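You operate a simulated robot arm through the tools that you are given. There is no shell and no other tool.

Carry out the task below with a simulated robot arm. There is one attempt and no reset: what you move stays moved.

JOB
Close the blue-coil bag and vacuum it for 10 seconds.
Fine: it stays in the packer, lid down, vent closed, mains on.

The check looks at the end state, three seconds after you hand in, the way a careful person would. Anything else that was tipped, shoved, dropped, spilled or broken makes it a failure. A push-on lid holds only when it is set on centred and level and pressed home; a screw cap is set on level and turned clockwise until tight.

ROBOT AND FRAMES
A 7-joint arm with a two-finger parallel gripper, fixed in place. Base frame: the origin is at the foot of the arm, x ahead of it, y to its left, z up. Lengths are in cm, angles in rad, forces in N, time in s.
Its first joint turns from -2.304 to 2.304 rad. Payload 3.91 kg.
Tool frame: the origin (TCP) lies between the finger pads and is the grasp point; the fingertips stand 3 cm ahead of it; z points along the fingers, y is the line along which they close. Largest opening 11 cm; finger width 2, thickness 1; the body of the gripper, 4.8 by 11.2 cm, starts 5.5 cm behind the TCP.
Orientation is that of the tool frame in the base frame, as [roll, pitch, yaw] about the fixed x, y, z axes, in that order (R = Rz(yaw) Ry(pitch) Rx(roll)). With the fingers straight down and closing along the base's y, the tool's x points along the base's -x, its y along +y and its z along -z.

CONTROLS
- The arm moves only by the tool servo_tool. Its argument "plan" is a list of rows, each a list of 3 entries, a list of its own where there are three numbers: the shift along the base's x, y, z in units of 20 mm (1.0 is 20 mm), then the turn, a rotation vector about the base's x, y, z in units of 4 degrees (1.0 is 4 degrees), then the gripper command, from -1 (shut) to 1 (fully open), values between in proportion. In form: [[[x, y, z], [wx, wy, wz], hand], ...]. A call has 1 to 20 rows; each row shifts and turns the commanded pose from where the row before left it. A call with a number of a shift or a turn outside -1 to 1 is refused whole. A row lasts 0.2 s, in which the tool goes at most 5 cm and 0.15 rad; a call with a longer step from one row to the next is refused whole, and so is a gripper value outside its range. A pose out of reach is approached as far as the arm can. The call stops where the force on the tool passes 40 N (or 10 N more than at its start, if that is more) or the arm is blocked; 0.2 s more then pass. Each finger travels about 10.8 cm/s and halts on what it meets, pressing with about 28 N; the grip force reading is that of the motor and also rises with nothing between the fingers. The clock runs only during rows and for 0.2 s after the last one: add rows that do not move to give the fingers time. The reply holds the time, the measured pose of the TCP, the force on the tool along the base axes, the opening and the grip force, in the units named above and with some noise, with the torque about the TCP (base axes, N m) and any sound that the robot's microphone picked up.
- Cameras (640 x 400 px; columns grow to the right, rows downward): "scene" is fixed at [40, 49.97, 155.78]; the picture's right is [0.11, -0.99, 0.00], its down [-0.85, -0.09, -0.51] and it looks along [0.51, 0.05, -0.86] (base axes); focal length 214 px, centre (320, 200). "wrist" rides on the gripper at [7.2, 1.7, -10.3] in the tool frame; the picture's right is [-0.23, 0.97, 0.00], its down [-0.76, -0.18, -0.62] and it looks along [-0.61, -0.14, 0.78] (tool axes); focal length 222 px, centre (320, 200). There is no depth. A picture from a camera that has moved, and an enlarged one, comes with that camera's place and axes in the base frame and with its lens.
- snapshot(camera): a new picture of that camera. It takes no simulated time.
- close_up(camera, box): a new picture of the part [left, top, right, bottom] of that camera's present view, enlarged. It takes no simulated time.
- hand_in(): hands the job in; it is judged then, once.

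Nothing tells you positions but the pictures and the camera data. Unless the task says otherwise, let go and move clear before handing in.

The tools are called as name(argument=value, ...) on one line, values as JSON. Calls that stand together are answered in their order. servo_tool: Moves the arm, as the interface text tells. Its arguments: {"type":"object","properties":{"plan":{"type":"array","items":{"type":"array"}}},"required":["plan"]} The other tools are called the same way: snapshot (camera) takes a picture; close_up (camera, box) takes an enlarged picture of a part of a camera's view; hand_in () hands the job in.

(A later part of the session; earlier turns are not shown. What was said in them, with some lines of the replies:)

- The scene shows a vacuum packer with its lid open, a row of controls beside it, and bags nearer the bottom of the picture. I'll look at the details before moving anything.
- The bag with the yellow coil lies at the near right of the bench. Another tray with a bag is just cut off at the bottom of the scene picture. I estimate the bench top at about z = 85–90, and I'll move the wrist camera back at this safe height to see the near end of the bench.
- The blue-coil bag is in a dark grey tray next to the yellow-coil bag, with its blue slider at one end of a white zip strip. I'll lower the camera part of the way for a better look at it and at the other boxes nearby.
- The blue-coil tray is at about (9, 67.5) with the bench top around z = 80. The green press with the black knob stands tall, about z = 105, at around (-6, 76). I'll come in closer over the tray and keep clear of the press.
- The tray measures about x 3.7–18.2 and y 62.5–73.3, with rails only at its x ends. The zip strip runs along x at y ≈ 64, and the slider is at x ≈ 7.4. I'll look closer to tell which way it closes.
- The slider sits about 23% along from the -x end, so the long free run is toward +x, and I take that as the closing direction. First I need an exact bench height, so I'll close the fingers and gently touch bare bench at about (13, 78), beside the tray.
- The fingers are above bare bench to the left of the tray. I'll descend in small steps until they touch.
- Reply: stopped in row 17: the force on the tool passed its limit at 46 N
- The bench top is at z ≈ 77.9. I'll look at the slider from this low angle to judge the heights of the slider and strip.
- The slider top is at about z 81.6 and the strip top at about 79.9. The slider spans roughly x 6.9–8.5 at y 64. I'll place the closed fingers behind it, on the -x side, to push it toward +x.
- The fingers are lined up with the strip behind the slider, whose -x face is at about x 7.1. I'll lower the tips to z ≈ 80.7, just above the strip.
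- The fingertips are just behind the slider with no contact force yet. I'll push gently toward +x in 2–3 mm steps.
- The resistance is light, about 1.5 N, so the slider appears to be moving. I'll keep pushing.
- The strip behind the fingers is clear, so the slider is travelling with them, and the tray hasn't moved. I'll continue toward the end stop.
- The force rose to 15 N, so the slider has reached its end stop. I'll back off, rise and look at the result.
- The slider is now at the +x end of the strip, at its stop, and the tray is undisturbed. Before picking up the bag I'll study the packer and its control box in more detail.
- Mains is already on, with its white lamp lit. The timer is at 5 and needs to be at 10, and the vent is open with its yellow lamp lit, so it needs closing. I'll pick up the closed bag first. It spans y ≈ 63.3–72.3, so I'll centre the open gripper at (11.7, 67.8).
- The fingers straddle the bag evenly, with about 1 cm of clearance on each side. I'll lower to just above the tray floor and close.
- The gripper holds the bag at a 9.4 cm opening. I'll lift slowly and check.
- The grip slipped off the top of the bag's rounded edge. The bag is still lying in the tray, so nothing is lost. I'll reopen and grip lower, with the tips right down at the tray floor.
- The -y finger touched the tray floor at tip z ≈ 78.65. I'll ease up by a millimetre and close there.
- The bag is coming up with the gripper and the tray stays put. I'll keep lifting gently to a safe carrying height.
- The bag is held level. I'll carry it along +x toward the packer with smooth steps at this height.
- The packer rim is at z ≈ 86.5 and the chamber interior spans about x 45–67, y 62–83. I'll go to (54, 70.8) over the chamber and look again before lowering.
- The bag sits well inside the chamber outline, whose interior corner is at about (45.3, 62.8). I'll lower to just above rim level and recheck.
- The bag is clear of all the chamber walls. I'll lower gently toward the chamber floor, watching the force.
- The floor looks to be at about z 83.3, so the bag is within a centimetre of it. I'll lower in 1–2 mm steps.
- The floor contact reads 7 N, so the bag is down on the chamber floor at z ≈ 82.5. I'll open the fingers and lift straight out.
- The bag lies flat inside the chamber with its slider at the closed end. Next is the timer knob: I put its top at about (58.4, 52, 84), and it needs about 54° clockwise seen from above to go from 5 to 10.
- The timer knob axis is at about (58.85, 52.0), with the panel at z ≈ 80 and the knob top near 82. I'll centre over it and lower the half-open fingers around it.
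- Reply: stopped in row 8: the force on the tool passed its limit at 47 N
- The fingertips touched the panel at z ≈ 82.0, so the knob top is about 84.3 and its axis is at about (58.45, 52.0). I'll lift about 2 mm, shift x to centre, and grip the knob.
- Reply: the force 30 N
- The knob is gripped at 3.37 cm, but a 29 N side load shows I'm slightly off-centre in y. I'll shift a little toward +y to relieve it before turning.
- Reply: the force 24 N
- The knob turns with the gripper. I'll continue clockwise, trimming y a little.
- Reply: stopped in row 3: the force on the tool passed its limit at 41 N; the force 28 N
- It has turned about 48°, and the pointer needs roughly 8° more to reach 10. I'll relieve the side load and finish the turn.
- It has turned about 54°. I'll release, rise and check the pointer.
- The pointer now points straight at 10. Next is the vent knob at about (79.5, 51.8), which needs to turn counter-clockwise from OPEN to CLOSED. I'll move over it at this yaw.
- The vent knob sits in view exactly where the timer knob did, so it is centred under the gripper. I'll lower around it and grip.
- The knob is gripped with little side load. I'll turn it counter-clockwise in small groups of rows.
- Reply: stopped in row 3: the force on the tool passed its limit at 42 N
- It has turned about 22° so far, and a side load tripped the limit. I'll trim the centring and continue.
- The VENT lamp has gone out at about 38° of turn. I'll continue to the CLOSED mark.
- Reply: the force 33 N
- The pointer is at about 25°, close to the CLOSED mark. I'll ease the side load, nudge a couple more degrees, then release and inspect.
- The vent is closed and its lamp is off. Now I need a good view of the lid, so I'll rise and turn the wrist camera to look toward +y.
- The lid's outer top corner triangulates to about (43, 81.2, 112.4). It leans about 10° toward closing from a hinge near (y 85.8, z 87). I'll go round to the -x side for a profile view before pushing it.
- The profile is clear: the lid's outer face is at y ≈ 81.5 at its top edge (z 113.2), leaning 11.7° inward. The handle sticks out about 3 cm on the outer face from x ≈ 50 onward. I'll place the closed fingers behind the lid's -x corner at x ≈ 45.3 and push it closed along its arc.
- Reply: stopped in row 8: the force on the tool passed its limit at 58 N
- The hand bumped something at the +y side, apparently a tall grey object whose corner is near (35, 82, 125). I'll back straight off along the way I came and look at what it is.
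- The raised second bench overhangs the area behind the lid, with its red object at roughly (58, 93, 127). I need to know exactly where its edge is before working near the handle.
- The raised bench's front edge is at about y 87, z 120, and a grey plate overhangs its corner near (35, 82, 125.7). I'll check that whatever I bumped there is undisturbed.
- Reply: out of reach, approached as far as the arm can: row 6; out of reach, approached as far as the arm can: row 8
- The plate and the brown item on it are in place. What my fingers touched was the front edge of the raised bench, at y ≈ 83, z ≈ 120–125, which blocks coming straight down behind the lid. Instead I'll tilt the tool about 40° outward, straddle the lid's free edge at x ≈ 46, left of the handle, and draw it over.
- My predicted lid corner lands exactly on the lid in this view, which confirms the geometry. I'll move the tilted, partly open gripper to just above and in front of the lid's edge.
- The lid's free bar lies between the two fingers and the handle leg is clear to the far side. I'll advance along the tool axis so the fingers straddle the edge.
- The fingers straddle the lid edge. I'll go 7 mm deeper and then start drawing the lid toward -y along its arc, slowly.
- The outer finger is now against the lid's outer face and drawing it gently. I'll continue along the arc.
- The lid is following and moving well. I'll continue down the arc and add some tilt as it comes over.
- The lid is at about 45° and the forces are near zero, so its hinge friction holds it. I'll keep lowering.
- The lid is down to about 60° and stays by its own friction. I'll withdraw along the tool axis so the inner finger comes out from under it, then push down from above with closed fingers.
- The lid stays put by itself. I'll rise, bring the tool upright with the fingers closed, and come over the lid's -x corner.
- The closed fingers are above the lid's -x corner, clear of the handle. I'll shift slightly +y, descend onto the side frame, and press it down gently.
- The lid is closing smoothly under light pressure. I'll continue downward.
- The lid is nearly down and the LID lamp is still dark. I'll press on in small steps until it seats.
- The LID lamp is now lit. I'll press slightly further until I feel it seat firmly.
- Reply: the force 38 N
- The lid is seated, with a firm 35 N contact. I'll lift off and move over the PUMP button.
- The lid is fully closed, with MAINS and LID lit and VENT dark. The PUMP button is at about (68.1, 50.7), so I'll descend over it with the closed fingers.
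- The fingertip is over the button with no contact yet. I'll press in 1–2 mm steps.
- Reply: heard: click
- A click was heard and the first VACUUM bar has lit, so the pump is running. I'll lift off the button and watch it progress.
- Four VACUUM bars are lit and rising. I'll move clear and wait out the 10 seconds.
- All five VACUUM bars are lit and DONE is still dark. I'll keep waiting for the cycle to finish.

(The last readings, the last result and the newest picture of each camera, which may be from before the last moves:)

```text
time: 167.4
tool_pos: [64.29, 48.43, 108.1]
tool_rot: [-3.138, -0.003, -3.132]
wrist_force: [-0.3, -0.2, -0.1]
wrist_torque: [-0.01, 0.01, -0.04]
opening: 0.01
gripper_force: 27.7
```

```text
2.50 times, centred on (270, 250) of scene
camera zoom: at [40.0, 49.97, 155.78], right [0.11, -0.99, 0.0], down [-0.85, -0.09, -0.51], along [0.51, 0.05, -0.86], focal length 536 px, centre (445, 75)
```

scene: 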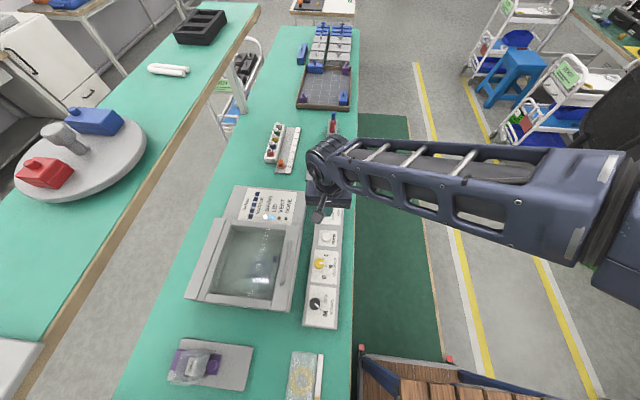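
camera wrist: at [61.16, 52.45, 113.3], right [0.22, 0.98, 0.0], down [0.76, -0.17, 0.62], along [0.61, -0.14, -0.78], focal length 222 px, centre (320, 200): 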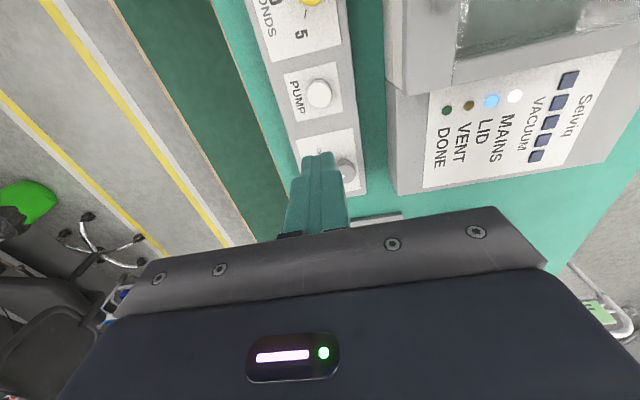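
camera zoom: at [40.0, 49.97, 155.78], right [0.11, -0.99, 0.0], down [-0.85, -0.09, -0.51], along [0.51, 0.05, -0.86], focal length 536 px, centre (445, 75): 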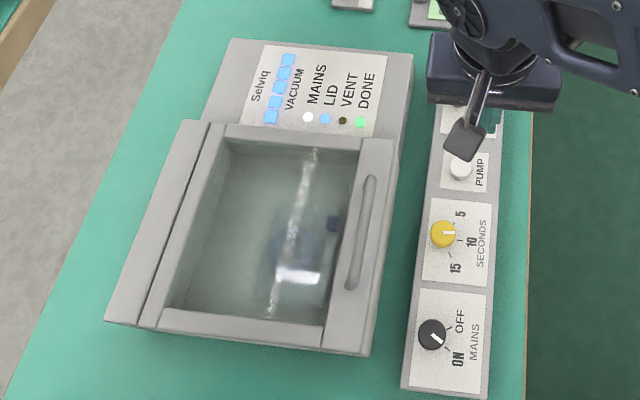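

DONE is lit. I'll move the arm further clear and do a final check of everything, including the bag through the lid and the other items on the bench.

servo_tool(plan=[[[-0.6, -0.2, 1], [0, 0, 0], -1], [[-0.8, -0.2, 1], [0, 0, 0], -1], [[-1, -0.2, 1], [0, 0, 0], -1], [[-1, -0.2, 1], [0, 0, 0], -1], [[-1, -0.2, 1], [0, 0, 0], -1], [[-1, -0.1, 1], [0, 0, 0], -1], [[-1, -0.1, 1], [0, 0, 0], -1], [[-1, -0.1, 1], [0, 0, 0], -1], [[-1, 0, 1], [0, 0, 0], -1], [[-1, 0, 1], [0, 0, 0], -1], [[-1, 0, 1], [0, 0, 0], -1], [[-1, 0, 1], [0, 0, 0], -1], [[-1, 0, 1], [0, 0, 0], 0], [[-1, 0, 1], [0, 0, 0], 0.5], [[-1, 0, 1], [0, 0, 0], 1], [[-1, 0, 1], [0, 0, 0], 1], [[-1, 0, 1], [0, 0, 0], 1], [[-1, 0, 1], [0, 0, 0], 1]])

snapshot(camera="scene")

close_up(camera="scene", box=[180, 170, 360, 330])

snapshot(camera="wrist")

close_up(camera="wrist", box=[300, 0, 520, 220])

```text
time: 171.2
tool_pos: [29.59, 45.85, 144.07]
tool_rot: [-3.14, -0.003, -3.132]
wrist_force: [-0.2, -0.4, 1.3]
wrist_torque: [0.01, 0.03, -0.01]
opening: 11.01
gripper_force: 0.2
```

```text
taken
```

scene: 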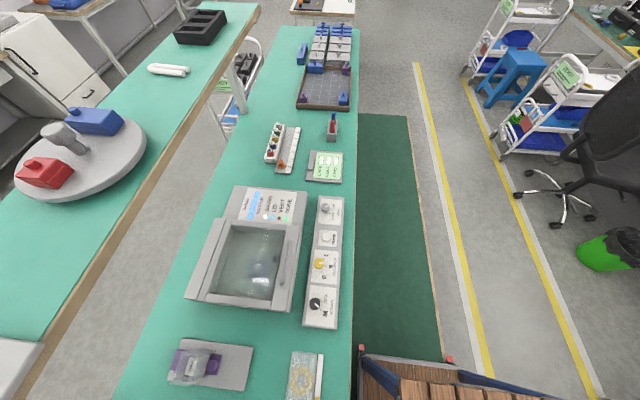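

```text
2.50 times, centred on (270, 250) of scene
camera zoom: at [40.0, 49.97, 155.78], right [0.11, -0.99, 0.0], down [-0.85, -0.09, -0.51], along [0.51, 0.05, -0.86], focal length 536 px, centre (445, 75)
```

zoom: 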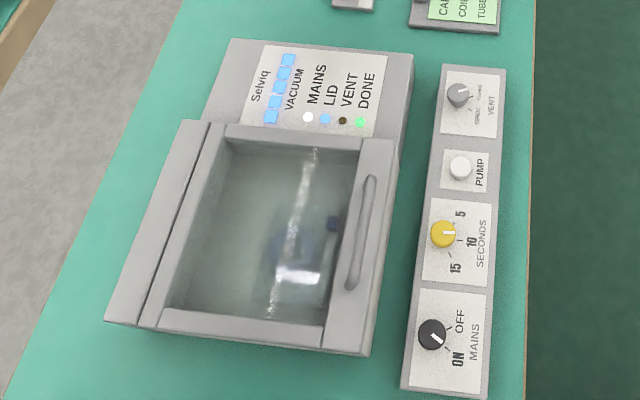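

```text
taken
camera wrist: at [22.32, 47.4, 154.37], right [0.22, 0.98, 0.0], down [0.76, -0.17, 0.62], along [0.61, -0.14, -0.78], focal length 222 px, centre (320, 200)
```

wrist: 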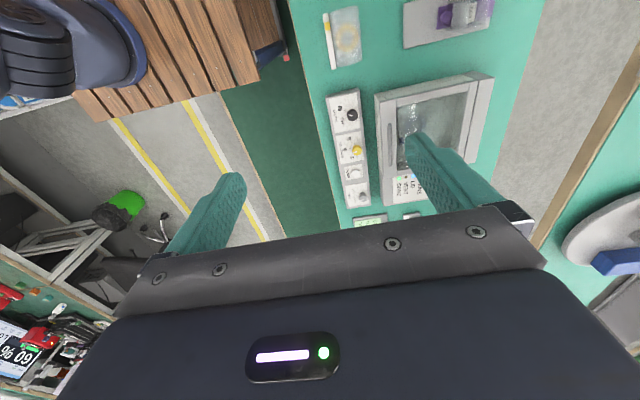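

```text
1.82 times, centred on (410, 110) of wrist
camera zoom: at [22.32, 47.4, 154.37], right [0.22, 0.98, 0.0], down [0.76, -0.17, 0.62], along [0.61, -0.14, -0.78], focal length 404 px, centre (156, 364)
```

zoom: 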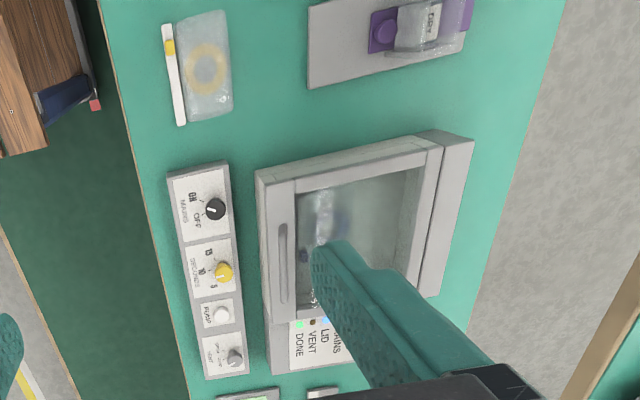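

close_up(camera="scene", box=[225, 225, 295, 305])

close_up(camera="scene", box=[140, 320, 360, 400])

```text
5.00 times, centred on (260, 265) of scene
camera zoom: at [40.0, 49.97, 155.78], right [0.11, -0.99, 0.0], down [-0.85, -0.09, -0.51], along [0.51, 0.05, -0.86], focal length 1072 px, centre (620, -125)
```

zoom: 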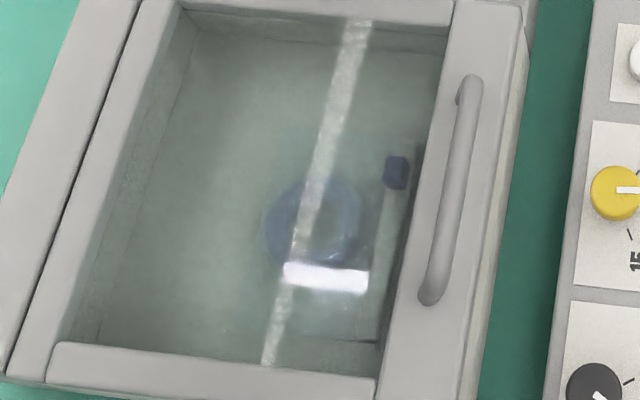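

```text
2.91 times, centred on (250, 360) of scene
camera zoom: at [40.0, 49.97, 155.78], right [0.11, -0.99, 0.0], down [-0.85, -0.09, -0.51], along [0.51, 0.05, -0.86], focal length 624 px, centre (524, -266)
```

zoom: 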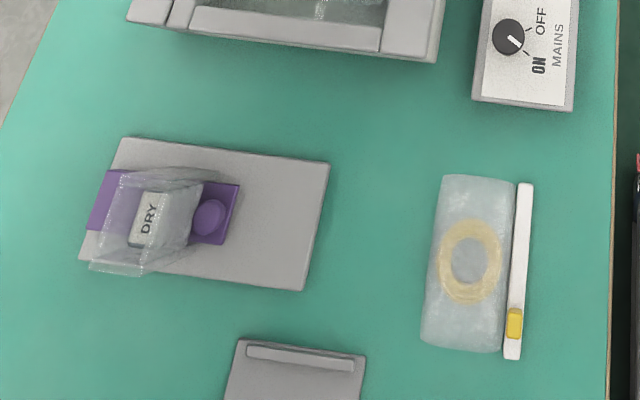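

Everything checks out. The blue-coil bag lies in the packer with its slider at the closed end, the lid is down, the vent is closed, mains is on and the timer is at 10. All the VACUUM bars and DONE are lit, the neighbouring items haven't moved, and the arm is clear, so I'm handing in.

hand_in()

```text
The job is handed in.
```

I slid the blue-coil bag shut, put it in the packer and vacuumed it for the full 10 seconds; the job is handed in. At the final check:

- **Packer:** the lid is down, the vent is closed, mains is on and the timer is at 10. All five VACUUM bars and the DONE lamp were lit.
- **Bag:** nothing on the bag marks which end is closed. I pushed the slider along the long free run until it hit its stop and took that as closed.
- **Bag pick-up:** my first grip slipped off while the bag was still in its tray, so I gripped lower and lifted it on the second try.
- **Bumped bench:** the closed fingers knocked the front edge of the raised bench behind the packer once, peaking at about 58 N. The items on it looked undisturbed afterwards.
- **Everything else:** the yellow-coil bag, the DRY plate and the empty tray were where they started. The gripper is empty and the arm is clear.
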